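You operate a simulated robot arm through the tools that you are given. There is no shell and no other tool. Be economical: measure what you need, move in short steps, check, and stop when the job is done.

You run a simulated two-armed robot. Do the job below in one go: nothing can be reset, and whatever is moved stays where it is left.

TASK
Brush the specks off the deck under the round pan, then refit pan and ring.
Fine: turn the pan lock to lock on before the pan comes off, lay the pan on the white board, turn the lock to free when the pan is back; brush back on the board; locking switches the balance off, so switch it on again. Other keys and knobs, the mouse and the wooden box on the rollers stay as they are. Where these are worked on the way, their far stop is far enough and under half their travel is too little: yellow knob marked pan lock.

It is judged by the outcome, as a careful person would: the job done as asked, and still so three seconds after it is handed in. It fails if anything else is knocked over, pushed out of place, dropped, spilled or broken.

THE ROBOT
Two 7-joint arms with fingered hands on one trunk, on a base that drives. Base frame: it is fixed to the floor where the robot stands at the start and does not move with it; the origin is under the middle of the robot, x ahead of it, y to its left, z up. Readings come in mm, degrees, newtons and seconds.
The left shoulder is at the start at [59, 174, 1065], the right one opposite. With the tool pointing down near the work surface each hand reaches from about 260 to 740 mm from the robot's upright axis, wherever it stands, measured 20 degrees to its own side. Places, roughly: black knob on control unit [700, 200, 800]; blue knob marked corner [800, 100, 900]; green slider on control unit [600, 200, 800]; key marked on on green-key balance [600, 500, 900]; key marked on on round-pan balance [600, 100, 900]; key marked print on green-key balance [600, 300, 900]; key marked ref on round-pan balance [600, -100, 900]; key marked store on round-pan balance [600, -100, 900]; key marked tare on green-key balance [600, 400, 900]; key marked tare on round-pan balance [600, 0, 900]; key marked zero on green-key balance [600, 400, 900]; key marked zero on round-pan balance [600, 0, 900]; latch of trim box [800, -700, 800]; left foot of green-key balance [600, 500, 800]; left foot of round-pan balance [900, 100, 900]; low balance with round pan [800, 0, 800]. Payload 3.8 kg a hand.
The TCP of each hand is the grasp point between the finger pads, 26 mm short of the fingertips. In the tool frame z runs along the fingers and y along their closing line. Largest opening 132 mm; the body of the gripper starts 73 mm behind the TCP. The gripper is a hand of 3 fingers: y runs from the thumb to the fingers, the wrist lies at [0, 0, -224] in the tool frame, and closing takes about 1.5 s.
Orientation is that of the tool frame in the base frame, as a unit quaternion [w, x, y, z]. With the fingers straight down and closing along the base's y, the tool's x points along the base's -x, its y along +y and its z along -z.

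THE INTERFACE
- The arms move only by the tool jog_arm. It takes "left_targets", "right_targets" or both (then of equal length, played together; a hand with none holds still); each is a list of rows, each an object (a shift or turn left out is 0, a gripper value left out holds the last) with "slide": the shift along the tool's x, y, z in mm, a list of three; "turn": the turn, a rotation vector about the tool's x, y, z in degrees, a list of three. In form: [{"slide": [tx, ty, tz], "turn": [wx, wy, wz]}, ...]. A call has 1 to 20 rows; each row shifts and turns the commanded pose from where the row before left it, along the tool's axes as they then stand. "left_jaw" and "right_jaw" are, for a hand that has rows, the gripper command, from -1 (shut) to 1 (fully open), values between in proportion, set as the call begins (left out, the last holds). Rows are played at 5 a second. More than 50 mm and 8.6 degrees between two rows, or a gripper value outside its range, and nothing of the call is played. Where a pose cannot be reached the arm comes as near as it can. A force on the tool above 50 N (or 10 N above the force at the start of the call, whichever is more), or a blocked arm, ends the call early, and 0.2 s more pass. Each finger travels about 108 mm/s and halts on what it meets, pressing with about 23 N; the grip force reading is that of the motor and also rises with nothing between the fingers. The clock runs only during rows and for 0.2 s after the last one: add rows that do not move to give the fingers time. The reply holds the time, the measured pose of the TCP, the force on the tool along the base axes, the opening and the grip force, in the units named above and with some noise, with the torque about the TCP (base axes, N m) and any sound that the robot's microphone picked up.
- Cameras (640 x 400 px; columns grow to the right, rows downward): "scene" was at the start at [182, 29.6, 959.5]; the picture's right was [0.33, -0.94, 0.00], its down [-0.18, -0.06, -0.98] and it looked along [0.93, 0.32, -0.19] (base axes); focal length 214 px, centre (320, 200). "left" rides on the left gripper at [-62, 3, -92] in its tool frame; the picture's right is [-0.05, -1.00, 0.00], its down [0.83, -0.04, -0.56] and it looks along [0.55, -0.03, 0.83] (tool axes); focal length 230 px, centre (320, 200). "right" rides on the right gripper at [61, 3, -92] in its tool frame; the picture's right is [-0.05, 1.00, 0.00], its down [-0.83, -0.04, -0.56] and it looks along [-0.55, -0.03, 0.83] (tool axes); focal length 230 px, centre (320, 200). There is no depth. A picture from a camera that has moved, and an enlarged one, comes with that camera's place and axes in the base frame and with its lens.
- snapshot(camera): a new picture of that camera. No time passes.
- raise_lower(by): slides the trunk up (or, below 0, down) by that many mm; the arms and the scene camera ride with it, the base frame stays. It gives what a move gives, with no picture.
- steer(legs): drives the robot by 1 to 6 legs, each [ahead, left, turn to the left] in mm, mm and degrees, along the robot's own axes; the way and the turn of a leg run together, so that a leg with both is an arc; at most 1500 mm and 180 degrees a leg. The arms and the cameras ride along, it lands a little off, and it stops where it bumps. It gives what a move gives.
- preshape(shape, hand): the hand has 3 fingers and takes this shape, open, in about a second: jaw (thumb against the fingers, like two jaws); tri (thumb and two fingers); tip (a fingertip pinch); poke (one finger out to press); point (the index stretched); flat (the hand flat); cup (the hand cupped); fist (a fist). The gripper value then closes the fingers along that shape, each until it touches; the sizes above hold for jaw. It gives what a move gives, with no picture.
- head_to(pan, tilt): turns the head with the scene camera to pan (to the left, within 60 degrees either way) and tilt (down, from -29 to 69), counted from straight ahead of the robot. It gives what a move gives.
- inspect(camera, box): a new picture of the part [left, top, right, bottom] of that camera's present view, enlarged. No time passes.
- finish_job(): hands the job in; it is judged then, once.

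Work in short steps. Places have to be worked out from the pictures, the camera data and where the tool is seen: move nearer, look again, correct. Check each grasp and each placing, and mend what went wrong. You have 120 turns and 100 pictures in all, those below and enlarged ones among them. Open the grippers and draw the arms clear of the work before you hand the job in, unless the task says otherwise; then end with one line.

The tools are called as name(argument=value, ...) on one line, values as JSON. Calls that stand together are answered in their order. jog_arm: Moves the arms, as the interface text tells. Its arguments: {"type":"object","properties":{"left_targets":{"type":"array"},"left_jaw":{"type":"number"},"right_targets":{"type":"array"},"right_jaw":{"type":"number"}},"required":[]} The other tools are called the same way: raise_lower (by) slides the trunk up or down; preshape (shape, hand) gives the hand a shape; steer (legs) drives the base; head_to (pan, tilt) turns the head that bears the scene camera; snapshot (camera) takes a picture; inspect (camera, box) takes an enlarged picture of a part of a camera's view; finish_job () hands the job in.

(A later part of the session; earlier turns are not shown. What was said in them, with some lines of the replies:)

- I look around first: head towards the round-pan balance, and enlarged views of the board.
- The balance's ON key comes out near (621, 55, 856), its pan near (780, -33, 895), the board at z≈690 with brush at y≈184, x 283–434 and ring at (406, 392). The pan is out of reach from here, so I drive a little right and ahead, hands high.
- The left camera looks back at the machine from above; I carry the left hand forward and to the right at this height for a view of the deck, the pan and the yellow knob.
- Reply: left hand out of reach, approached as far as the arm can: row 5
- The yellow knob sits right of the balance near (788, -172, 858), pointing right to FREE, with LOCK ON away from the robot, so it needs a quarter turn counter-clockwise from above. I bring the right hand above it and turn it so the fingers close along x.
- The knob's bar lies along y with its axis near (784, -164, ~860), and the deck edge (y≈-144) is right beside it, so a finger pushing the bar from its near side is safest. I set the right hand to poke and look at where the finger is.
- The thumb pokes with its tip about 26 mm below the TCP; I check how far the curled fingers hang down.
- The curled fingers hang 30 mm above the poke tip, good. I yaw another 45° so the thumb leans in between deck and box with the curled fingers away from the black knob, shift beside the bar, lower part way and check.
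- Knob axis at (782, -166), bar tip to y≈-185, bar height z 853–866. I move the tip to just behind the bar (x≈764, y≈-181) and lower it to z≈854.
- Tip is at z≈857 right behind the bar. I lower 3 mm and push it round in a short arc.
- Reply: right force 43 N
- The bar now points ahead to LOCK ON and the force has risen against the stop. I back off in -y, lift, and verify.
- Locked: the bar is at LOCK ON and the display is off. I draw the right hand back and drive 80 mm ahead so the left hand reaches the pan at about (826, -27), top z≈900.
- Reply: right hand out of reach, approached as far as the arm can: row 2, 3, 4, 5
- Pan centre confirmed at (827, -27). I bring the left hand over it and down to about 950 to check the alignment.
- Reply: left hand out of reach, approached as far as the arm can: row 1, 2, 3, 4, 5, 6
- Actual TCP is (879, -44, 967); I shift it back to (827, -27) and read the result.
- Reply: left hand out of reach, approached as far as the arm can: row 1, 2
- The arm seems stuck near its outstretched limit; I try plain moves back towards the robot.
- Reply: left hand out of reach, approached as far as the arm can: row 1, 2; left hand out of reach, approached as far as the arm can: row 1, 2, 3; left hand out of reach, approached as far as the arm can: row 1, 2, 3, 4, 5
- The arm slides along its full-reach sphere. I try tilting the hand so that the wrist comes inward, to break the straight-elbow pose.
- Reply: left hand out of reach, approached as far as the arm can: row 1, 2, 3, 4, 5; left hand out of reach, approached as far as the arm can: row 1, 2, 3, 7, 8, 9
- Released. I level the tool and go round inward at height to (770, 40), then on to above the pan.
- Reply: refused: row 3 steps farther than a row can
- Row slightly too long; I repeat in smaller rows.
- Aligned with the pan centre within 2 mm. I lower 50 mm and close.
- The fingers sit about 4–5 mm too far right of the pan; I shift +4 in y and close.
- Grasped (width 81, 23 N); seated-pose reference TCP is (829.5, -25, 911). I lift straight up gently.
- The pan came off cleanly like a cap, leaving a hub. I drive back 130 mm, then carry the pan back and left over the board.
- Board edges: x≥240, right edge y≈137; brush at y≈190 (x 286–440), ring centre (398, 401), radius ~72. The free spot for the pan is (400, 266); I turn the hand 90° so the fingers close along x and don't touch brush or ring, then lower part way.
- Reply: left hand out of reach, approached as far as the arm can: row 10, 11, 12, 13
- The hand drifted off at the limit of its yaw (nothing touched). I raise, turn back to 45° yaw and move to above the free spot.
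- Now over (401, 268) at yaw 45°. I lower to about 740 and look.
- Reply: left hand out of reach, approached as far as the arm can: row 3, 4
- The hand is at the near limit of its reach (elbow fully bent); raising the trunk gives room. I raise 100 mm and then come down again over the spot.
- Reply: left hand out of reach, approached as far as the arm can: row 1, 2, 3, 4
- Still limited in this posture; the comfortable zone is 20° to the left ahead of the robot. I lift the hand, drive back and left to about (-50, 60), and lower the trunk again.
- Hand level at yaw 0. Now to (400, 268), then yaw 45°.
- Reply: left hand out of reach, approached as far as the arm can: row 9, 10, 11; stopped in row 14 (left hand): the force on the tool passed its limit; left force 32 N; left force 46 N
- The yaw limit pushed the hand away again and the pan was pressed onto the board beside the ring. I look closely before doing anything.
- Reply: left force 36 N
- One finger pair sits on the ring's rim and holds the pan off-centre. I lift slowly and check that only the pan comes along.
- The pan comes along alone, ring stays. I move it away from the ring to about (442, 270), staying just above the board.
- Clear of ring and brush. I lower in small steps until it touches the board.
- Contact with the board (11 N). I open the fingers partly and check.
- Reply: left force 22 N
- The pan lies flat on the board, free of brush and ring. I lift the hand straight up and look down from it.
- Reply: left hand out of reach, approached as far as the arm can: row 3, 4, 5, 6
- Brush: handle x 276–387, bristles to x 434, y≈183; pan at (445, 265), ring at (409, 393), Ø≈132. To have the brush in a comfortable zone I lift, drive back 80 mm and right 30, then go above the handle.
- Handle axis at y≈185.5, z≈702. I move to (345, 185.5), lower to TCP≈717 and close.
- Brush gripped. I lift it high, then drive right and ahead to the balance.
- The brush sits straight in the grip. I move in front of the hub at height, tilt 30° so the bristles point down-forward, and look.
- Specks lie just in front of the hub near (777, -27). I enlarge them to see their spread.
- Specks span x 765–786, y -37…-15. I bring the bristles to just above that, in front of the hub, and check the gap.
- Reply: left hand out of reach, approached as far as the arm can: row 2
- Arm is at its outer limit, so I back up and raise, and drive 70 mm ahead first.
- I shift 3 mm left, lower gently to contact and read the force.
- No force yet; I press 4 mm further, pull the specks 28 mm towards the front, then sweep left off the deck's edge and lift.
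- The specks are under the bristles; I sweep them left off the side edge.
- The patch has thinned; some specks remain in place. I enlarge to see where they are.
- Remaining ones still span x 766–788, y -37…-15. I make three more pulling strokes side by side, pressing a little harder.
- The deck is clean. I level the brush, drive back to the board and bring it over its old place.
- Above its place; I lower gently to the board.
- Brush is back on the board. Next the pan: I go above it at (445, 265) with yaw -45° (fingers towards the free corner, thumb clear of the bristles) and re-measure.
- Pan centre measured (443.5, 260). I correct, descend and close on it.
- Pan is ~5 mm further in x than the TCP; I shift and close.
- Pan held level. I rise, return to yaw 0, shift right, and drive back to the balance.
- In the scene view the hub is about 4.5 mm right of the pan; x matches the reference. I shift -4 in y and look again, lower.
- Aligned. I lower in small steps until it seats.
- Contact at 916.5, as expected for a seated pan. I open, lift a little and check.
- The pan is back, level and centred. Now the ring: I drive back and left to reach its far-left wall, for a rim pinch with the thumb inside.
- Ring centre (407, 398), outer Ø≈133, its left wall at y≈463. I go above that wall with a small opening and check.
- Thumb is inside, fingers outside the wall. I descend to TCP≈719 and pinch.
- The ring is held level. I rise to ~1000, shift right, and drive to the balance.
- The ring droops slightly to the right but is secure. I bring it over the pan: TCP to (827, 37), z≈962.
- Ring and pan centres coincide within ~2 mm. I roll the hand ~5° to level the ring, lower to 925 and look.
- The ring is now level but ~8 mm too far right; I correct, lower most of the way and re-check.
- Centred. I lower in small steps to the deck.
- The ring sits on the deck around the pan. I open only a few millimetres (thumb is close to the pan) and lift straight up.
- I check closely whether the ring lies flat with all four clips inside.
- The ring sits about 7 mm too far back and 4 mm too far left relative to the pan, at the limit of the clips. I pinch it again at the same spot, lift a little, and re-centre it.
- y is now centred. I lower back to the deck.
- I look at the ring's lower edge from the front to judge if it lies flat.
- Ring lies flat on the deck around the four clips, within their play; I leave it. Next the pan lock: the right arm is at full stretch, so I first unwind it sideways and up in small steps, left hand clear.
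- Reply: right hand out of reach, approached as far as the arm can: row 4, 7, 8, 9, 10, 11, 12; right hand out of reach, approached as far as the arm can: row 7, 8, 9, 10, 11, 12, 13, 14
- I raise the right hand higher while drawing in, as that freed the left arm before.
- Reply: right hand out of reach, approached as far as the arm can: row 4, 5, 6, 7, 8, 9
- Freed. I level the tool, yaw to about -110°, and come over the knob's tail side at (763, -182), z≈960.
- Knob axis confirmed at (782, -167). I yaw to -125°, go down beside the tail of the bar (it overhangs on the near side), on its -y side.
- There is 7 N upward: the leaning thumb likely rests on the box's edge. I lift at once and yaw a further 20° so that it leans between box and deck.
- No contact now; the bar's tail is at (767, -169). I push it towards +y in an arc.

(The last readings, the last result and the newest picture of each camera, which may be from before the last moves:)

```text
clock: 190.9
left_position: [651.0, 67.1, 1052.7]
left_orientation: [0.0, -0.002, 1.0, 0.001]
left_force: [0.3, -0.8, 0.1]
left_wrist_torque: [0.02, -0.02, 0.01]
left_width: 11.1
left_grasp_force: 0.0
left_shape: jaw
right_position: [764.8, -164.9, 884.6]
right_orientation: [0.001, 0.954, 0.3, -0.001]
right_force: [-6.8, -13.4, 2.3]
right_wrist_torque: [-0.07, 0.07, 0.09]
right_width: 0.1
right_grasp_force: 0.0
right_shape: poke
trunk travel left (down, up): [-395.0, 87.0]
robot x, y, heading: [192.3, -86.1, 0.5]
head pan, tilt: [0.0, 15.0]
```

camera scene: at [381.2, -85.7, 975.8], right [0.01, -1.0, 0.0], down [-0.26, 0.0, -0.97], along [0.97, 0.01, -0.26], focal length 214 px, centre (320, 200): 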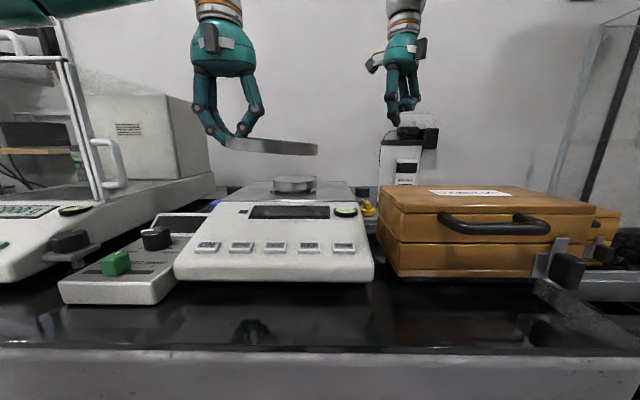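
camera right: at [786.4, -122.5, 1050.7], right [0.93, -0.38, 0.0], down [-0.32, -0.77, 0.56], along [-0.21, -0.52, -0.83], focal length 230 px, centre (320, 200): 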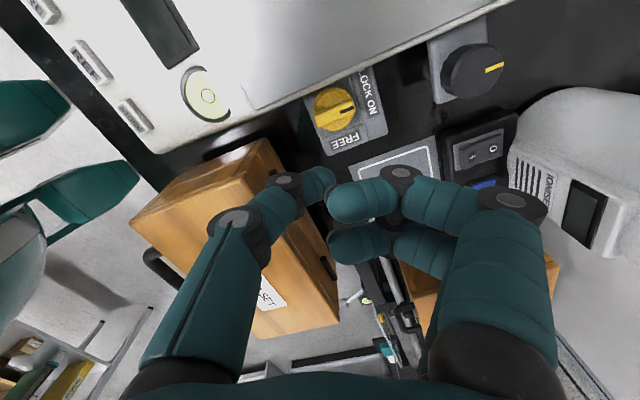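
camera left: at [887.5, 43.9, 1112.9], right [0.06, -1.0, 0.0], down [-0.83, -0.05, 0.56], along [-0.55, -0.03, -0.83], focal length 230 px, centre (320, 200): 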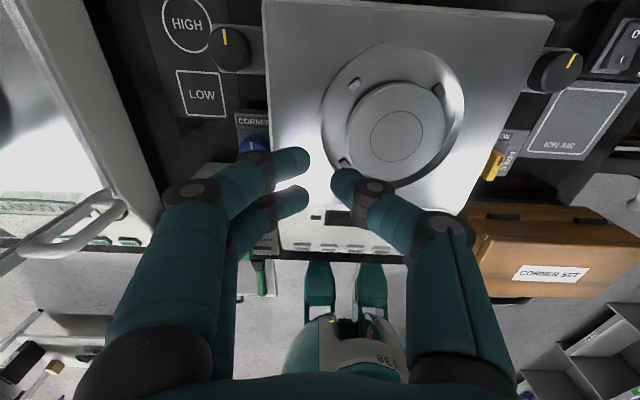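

I back off, lift, go to the other side of the bar's tip and come down there carefully.

jog_arm(right_targets=[{"slide": [-8, 11.5, 0]}, {"slide": [0, 0, -40]}, {"slide": [21.5, 5.9, 0]}, {"slide": [21.5, 5.9, 0]}, {"slide": [0, 0, 20]}, {"slide": [0, 0, 12]}, {}])

inspect(camera="right", box=[180, 60, 420, 260])

```text
clock: 192.5
left_position: [651.1, 67.5, 1051.8]
left_orientation: [0.001, -0.001, 1.0, 0.001]
left_force: [-1.0, 1.0, 0.9]
left_wrist_torque: [0.0, 0.01, 0.02]
left_width: 11.3
left_grasp_force: 0.0
left_shape: jaw
right_position: [807.2, -162.5, 893.6]
right_orientation: [0.001, 0.954, 0.301, 0.0]
right_force: [0.6, -1.5, 1.1]
right_wrist_torque: [0.01, -0.01, 0.01]
right_width: 0.1
right_grasp_force: 0.1
right_shape: poke
trunk travel left (down, up): [-395.0, 87.0]
robot x, y, heading: [190.2, -84.4, 0.9]
head pan, tilt: [0.0, 15.0]
```

```text
2.00 times, centred on (300, 160) of right
camera zoom: at [859.8, -128.6, 985.1], right [0.53, -0.85, 0.0], down [-0.71, -0.44, 0.56], along [-0.47, -0.3, -0.83], focal length 460 px, centre (360, 280)
```

zoom: 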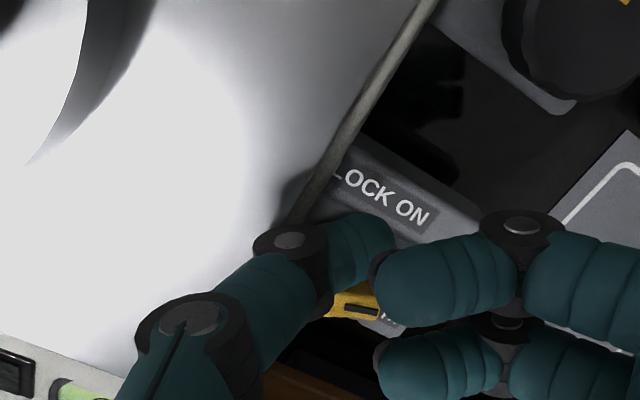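

The bar already stands about 58° round. I come down beside its tip and push it the rest of the way to FREE, past the stop position gently.

jog_arm(right_targets=[{"slide": [-5.7, 4.6, 0]}, {"slide": [0, 0, 9]}, {"slide": [-6.1, -0.4, 0]}, {"slide": [-4.7, 2.2, 0]}, {"slide": [-4.6, 0.95, 0]}, {"slide": [-3.1, -0.1, 0]}, {"slide": [-3.1, -0.7, 0]}, {}])

```text
clock: 194.3
left_position: [653.0, 68.8, 1050.9]
left_orientation: [-0.001, -0.002, 1.0, 0.0]
left_force: [0.7, 0.0, 0.3]
left_wrist_torque: [0.0, 0.01, 0.01]
left_width: 11.4
left_grasp_force: 0.1
left_shape: jaw
right_position: [793.7, -180.7, 883.8]
right_orientation: [-0.001, 0.954, 0.3, 0.004]
right_force: [26.7, 8.7, 15.8]
right_wrist_torque: [0.24, -0.32, -0.14]
right_width: 0.2
right_grasp_force: 0.0
right_shape: poke
trunk travel left (down, up): [-395.0, 87.0]
robot x, y, heading: [194.8, -86.5, 0.7]
head pan, tilt: [0.0, 15.0]
```

Stop reached at FREE (27 N). I withdraw the right hand upward and set the left hand to poke for the ON key at about (622, 57, 850).

jog_arm(right_targets=[{"slide": [3.3, 2.3, 0]}, {"slide": [5, 3.5, 0]}, {"slide": [0, 0, -40]}, {"slide": [0, 0, -40]}, {"slide": [0, 0, -40]}, {"slide": [-23, 33, -10]}, {"slide": [-23, 33, -10]}, {}])

preshape(hand="left", shape="poke")

jog_arm(left_targets=[{"slide": [15, -5, 0]}, {"slide": [15, -5, 40]}, {"slide": [0, 0, 45]}, {"slide": [0, 0, 45]}, {}, {}])

inspect(camera="scene", box=[160, 130, 400, 280])

```text
clock: 196.1
left_position: [651.0, 68.2, 1050.0]
left_orientation: [0.0, -0.003, 1.0, 0.001]
left_force: [0.4, -0.2, 0.2]
left_wrist_torque: [-0.03, -0.02, -0.02]
left_width: 11.2
left_grasp_force: 0.1
left_shape: jaw
right_position: [799.7, -267.4, 1023.5]
right_orientation: [0.001, 0.954, 0.3, -0.001]
right_force: [-0.2, 0.6, -0.4]
right_wrist_torque: [0.0, -0.01, 0.01]
right_width: 0.2
right_grasp_force: 0.0
right_shape: poke
trunk travel left (down, up): [-395.0, 87.0]
robot x, y, heading: [194.6, -84.2, 0.8]
head pan, tilt: [0.0, 15.0]
```

```text
clock: 197.0
left_position: [651.7, 67.2, 1052.4]
left_orientation: [0.0, -0.003, 1.0, 0.001]
left_force: [-0.1, 0.2, -0.4]
left_wrist_torque: [0.0, -0.02, 0.05]
left_width: 0.2
left_grasp_force: 0.1
left_shape: poke
right_position: [800.8, -267.7, 1024.0]
right_orientation: [0.001, 0.954, 0.301, 0.0]
right_force: [-0.2, -0.4, -0.1]
right_wrist_torque: [0.04, 0.01, 0.02]
right_width: 0.0
right_grasp_force: 0.0
right_shape: poke
trunk travel left (down, up): [-395.0, 87.0]
robot x, y, heading: [191.6, -87.8, 1.0]
head pan, tilt: [0.0, 15.0]
```

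```text
clock: 198.4
left_position: [623.1, 57.5, 920.9]
left_orientation: [0.0, -0.002, 1.0, 0.001]
left_force: [-0.3, -0.1, -1.4]
left_wrist_torque: [0.01, -0.01, -0.04]
left_width: 0.2
left_grasp_force: 0.0
left_shape: poke
right_position: [800.1, -266.3, 1023.7]
right_orientation: [0.001, 0.954, 0.3, 0.0]
right_force: [0.2, 0.4, -0.4]
right_wrist_torque: [-0.01, 0.03, -0.01]
right_width: 0.2
right_grasp_force: 0.1
right_shape: poke
trunk travel left (down, up): [-395.0, 87.0]
robot x, y, heading: [189.4, -84.5, 0.7]
head pan, tilt: [0.0, 15.0]
```

```text
2.67 times, centred on (280, 205) of scene
camera zoom: at [381.3, -85.7, 975.9], right [0.01, -1.0, 0.0], down [-0.26, 0.0, -0.97], along [0.97, 0.01, -0.26], focal length 572 px, centre (427, 187)
```

zoom: 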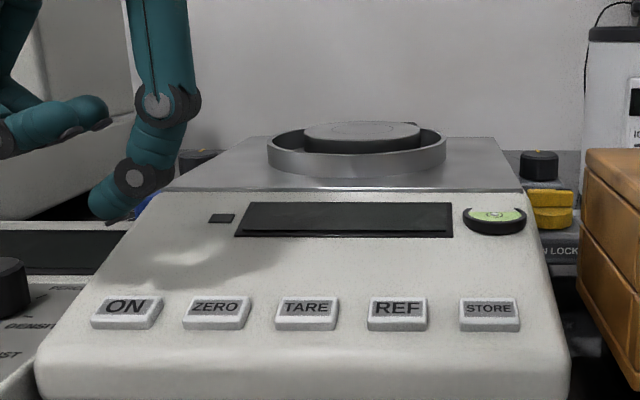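

The knob now shows FREE; the ON key is at (622.5, 57). I shift 2 mm right and press down in small steps.

jog_arm(left_targets=[{"slide": [0, -2.5, 20]}, {"slide": [0, 0, 15]}, {"slide": [0, 0, 5]}, {"slide": [0, 0, 2]}, {"slide": [0, 0, 2]}, {}])

```text
clock: 199.8
left_position: [621.2, 53.5, 876.8]
left_orientation: [0.001, -0.003, 1.0, 0.002]
left_force: [0.6, -0.7, 5.7]
left_wrist_torque: [0.01, -0.05, -0.03]
left_width: 0.0
left_grasp_force: 0.2
left_shape: poke
right_position: [799.4, -267.4, 1023.3]
right_orientation: [0.001, 0.954, 0.301, -0.001]
right_force: [0.5, 0.6, -0.7]
right_wrist_torque: [0.01, -0.01, -0.01]
right_width: 0.1
right_grasp_force: 0.1
right_shape: poke
trunk travel left (down, up): [-395.0, 87.0]
robot x, y, heading: [193.1, -87.5, 0.8]
head pan, tilt: [0.0, 15.0]
heard: click
```

A click was heard at 6 N: key pressed. I lift off and check the display.

jog_arm(left_targets=[{"slide": [0, 0, -20]}, {"slide": [0, 0, -40]}, {"slide": [0, 0, -45]}, {"slide": [30, 0, -40]}, {"slide": [40, 20, 0]}, {}, {}, {}])

inspect(camera="scene", box=[200, 140, 400, 265])

```text
clock: 201.6
left_position: [548.2, 71.4, 1022.2]
left_orientation: [0.0, -0.003, 1.0, 0.0]
left_force: [-0.2, 0.6, -0.1]
left_wrist_torque: [-0.02, -0.03, -0.01]
left_width: 0.1
left_grasp_force: 0.1
left_shape: poke
right_position: [800.3, -266.6, 1023.3]
right_orientation: [0.001, 0.954, 0.3, -0.001]
right_force: [-0.6, 0.7, 0.9]
right_wrist_torque: [0.0, 0.03, -0.01]
right_width: 0.0
right_grasp_force: 0.0
right_shape: poke
trunk travel left (down, up): [-395.0, 87.0]
robot x, y, heading: [190.1, -90.7, 0.8]
head pan, tilt: [0.0, 15.0]
```

```text
3.20 times, centred on (300, 202) of scene
camera zoom: at [381.3, -85.8, 975.8], right [0.01, -1.0, 0.0], down [-0.26, 0.0, -0.97], along [0.97, 0.01, -0.26], focal length 686 px, centre (384, 192)
```

zoom: 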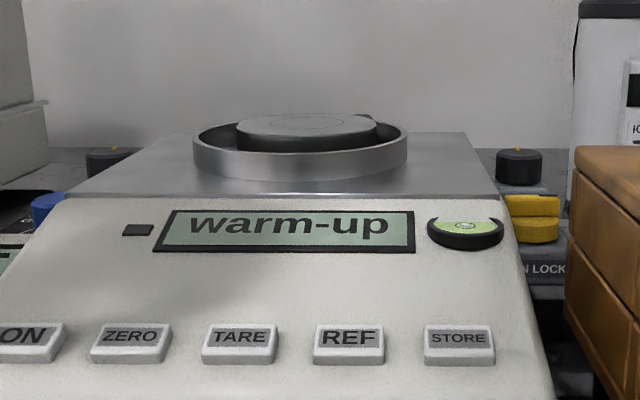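

The balance is on ("warm-up"), pan and ring in place, lock at FREE. I raise both hands clear, open them, and check the display once more.

jog_arm(left_targets=[{"slide": [20, 0, -20]}, {"slide": [20, 0, -20]}, {"slide": [20, 0, 0]}, {}, {}], right_targets=[{"slide": [0, 0, -30]}, {"slide": [0, 0, -30]}, {"slide": [0, 0, -30]}, {}, {}])

preshape(hand="left", shape="jaw")

preshape(hand="right", shape="jaw")

steer(legs=[[-150, 0, 0]])

head_to(pan=12, tilt=25)

snapshot(camera="scene")

```text
clock: 202.8
left_position: [489.9, 73.3, 1061.8]
left_orientation: [0.0, -0.002, 1.0, 0.001]
left_force: [0.4, 0.1, -0.2]
left_wrist_torque: [-0.01, -0.05, 0.02]
left_width: 0.0
left_grasp_force: 0.0
left_shape: poke
right_position: [800.1, -263.4, 1111.9]
right_orientation: [0.001, 0.954, 0.301, -0.001]
right_force: [-0.3, -0.2, -0.3]
right_wrist_torque: [0.03, -0.01, 0.0]
right_width: 0.1
right_grasp_force: 0.0
right_shape: poke
trunk travel left (down, up): [-395.0, 87.0]
robot x, y, heading: [191.4, -87.5, 0.7]
head pan, tilt: [0.0, 15.0]
```

```text
clock: 203.7
left_position: [490.7, 72.4, 1061.4]
left_orientation: [0.0, -0.002, 1.0, 0.001]
left_force: [0.7, 0.9, -0.3]
left_wrist_torque: [-0.02, 0.01, 0.0]
left_width: 131.8
left_grasp_force: 0.1
left_shape: jaw
right_position: [800.8, -261.8, 1111.7]
right_orientation: [0.001, 0.954, 0.301, -0.001]
right_force: [0.7, -0.6, -0.1]
right_wrist_torque: [-0.02, 0.0, 0.0]
right_width: 0.0
right_grasp_force: 0.2
right_shape: poke
trunk travel left (down, up): [-395.0, 87.0]
robot x, y, heading: [189.9, -83.5, 0.9]
head pan, tilt: [0.0, 15.0]
```

```text
clock: 204.6
left_position: [490.5, 73.4, 1062.4]
left_orientation: [0.0, -0.002, 1.0, 0.002]
left_force: [-0.1, -0.6, -0.5]
left_wrist_torque: [-0.03, -0.03, 0.01]
left_width: 131.9
left_grasp_force: 0.0
left_shape: jaw
right_position: [799.7, -262.0, 1112.6]
right_orientation: [0.002, 0.954, 0.3, -0.001]
right_force: [-0.3, -0.4, 0.1]
right_wrist_torque: [0.0, -0.01, -0.02]
right_width: 132.1
right_grasp_force: 0.1
right_shape: jaw
trunk travel left (down, up): [-395.0, 87.0]
robot x, y, heading: [192.8, -84.3, 0.7]
head pan, tilt: [0.0, 15.0]
```

```text
clock: 206.0
left_position: [338.3, 71.4, 1062.6]
left_orientation: [0.0, -0.002, 1.0, 0.001]
left_force: [-0.4, 0.6, -0.2]
left_wrist_torque: [-0.02, 0.0, -0.01]
left_width: 131.9
left_grasp_force: 0.0
left_shape: jaw
right_position: [647.2, -265.2, 1113.4]
right_orientation: [0.001, 0.954, 0.3, 0.0]
right_force: [-0.2, 1.3, 0.6]
right_wrist_torque: [0.02, 0.0, 0.02]
right_width: 132.2
right_grasp_force: 0.1
right_shape: jaw
trunk travel left (down, up): [-395.0, 87.0]
robot x, y, heading: [38.4, -86.2, 0.6]
head pan, tilt: [0.0, 15.0]
```

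```text
clock: 206.8
left_position: [338.9, 71.0, 1062.1]
left_orientation: [0.0, -0.002, 1.0, 0.001]
left_force: [-0.4, -0.2, -0.1]
left_wrist_torque: [-0.02, -0.01, 0.01]
left_width: 132.0
left_grasp_force: 0.1
left_shape: jaw
right_position: [646.1, -266.2, 1112.1]
right_orientation: [0.001, 0.954, 0.3, -0.001]
right_force: [-0.3, -0.9, -0.2]
right_wrist_torque: [0.0, 0.0, 0.02]
right_width: 131.9
right_grasp_force: 0.1
right_shape: jaw
trunk travel left (down, up): [-395.0, 87.0]
robot x, y, heading: [40.0, -90.4, 0.8]
head pan, tilt: [12.0, 25.0]
```

```text
0 pictures are left
camera scene: at [224.9, -68.9, 959.7], right [0.22, -0.98, 0.0], down [-0.41, -0.09, -0.91], along [0.88, 0.2, -0.42], focal length 214 px, centre (320, 200)
```

scene: 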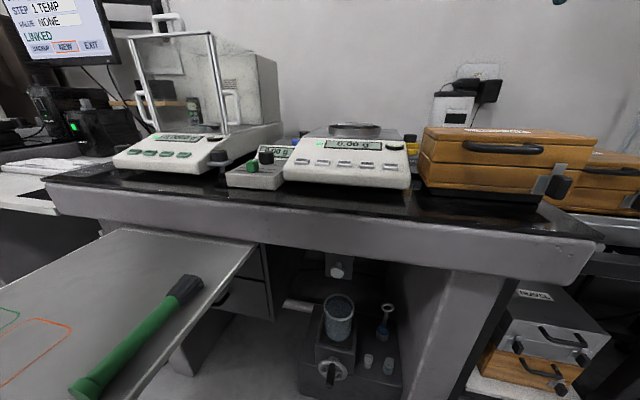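

The display now reads 0.00 g and steady, with the ring and pan on, the lock at FREE and the brush on the board. Both hands are open and clear, so I hand in.

finish_job()

```text
The job is handed in.
```

The specks are brushed off the deck. The pan and ring are back on, the pan lock is at FREE, the brush is on the board, and the balance is on, reading 0.00 g. The ring lies flat but sits about 4 mm off-centre on the pan. While I was turning the lock back, a finger pressed lightly on something, most likely the edge of the wooden box; I lifted off at once, and the box looked in place in the last picture.
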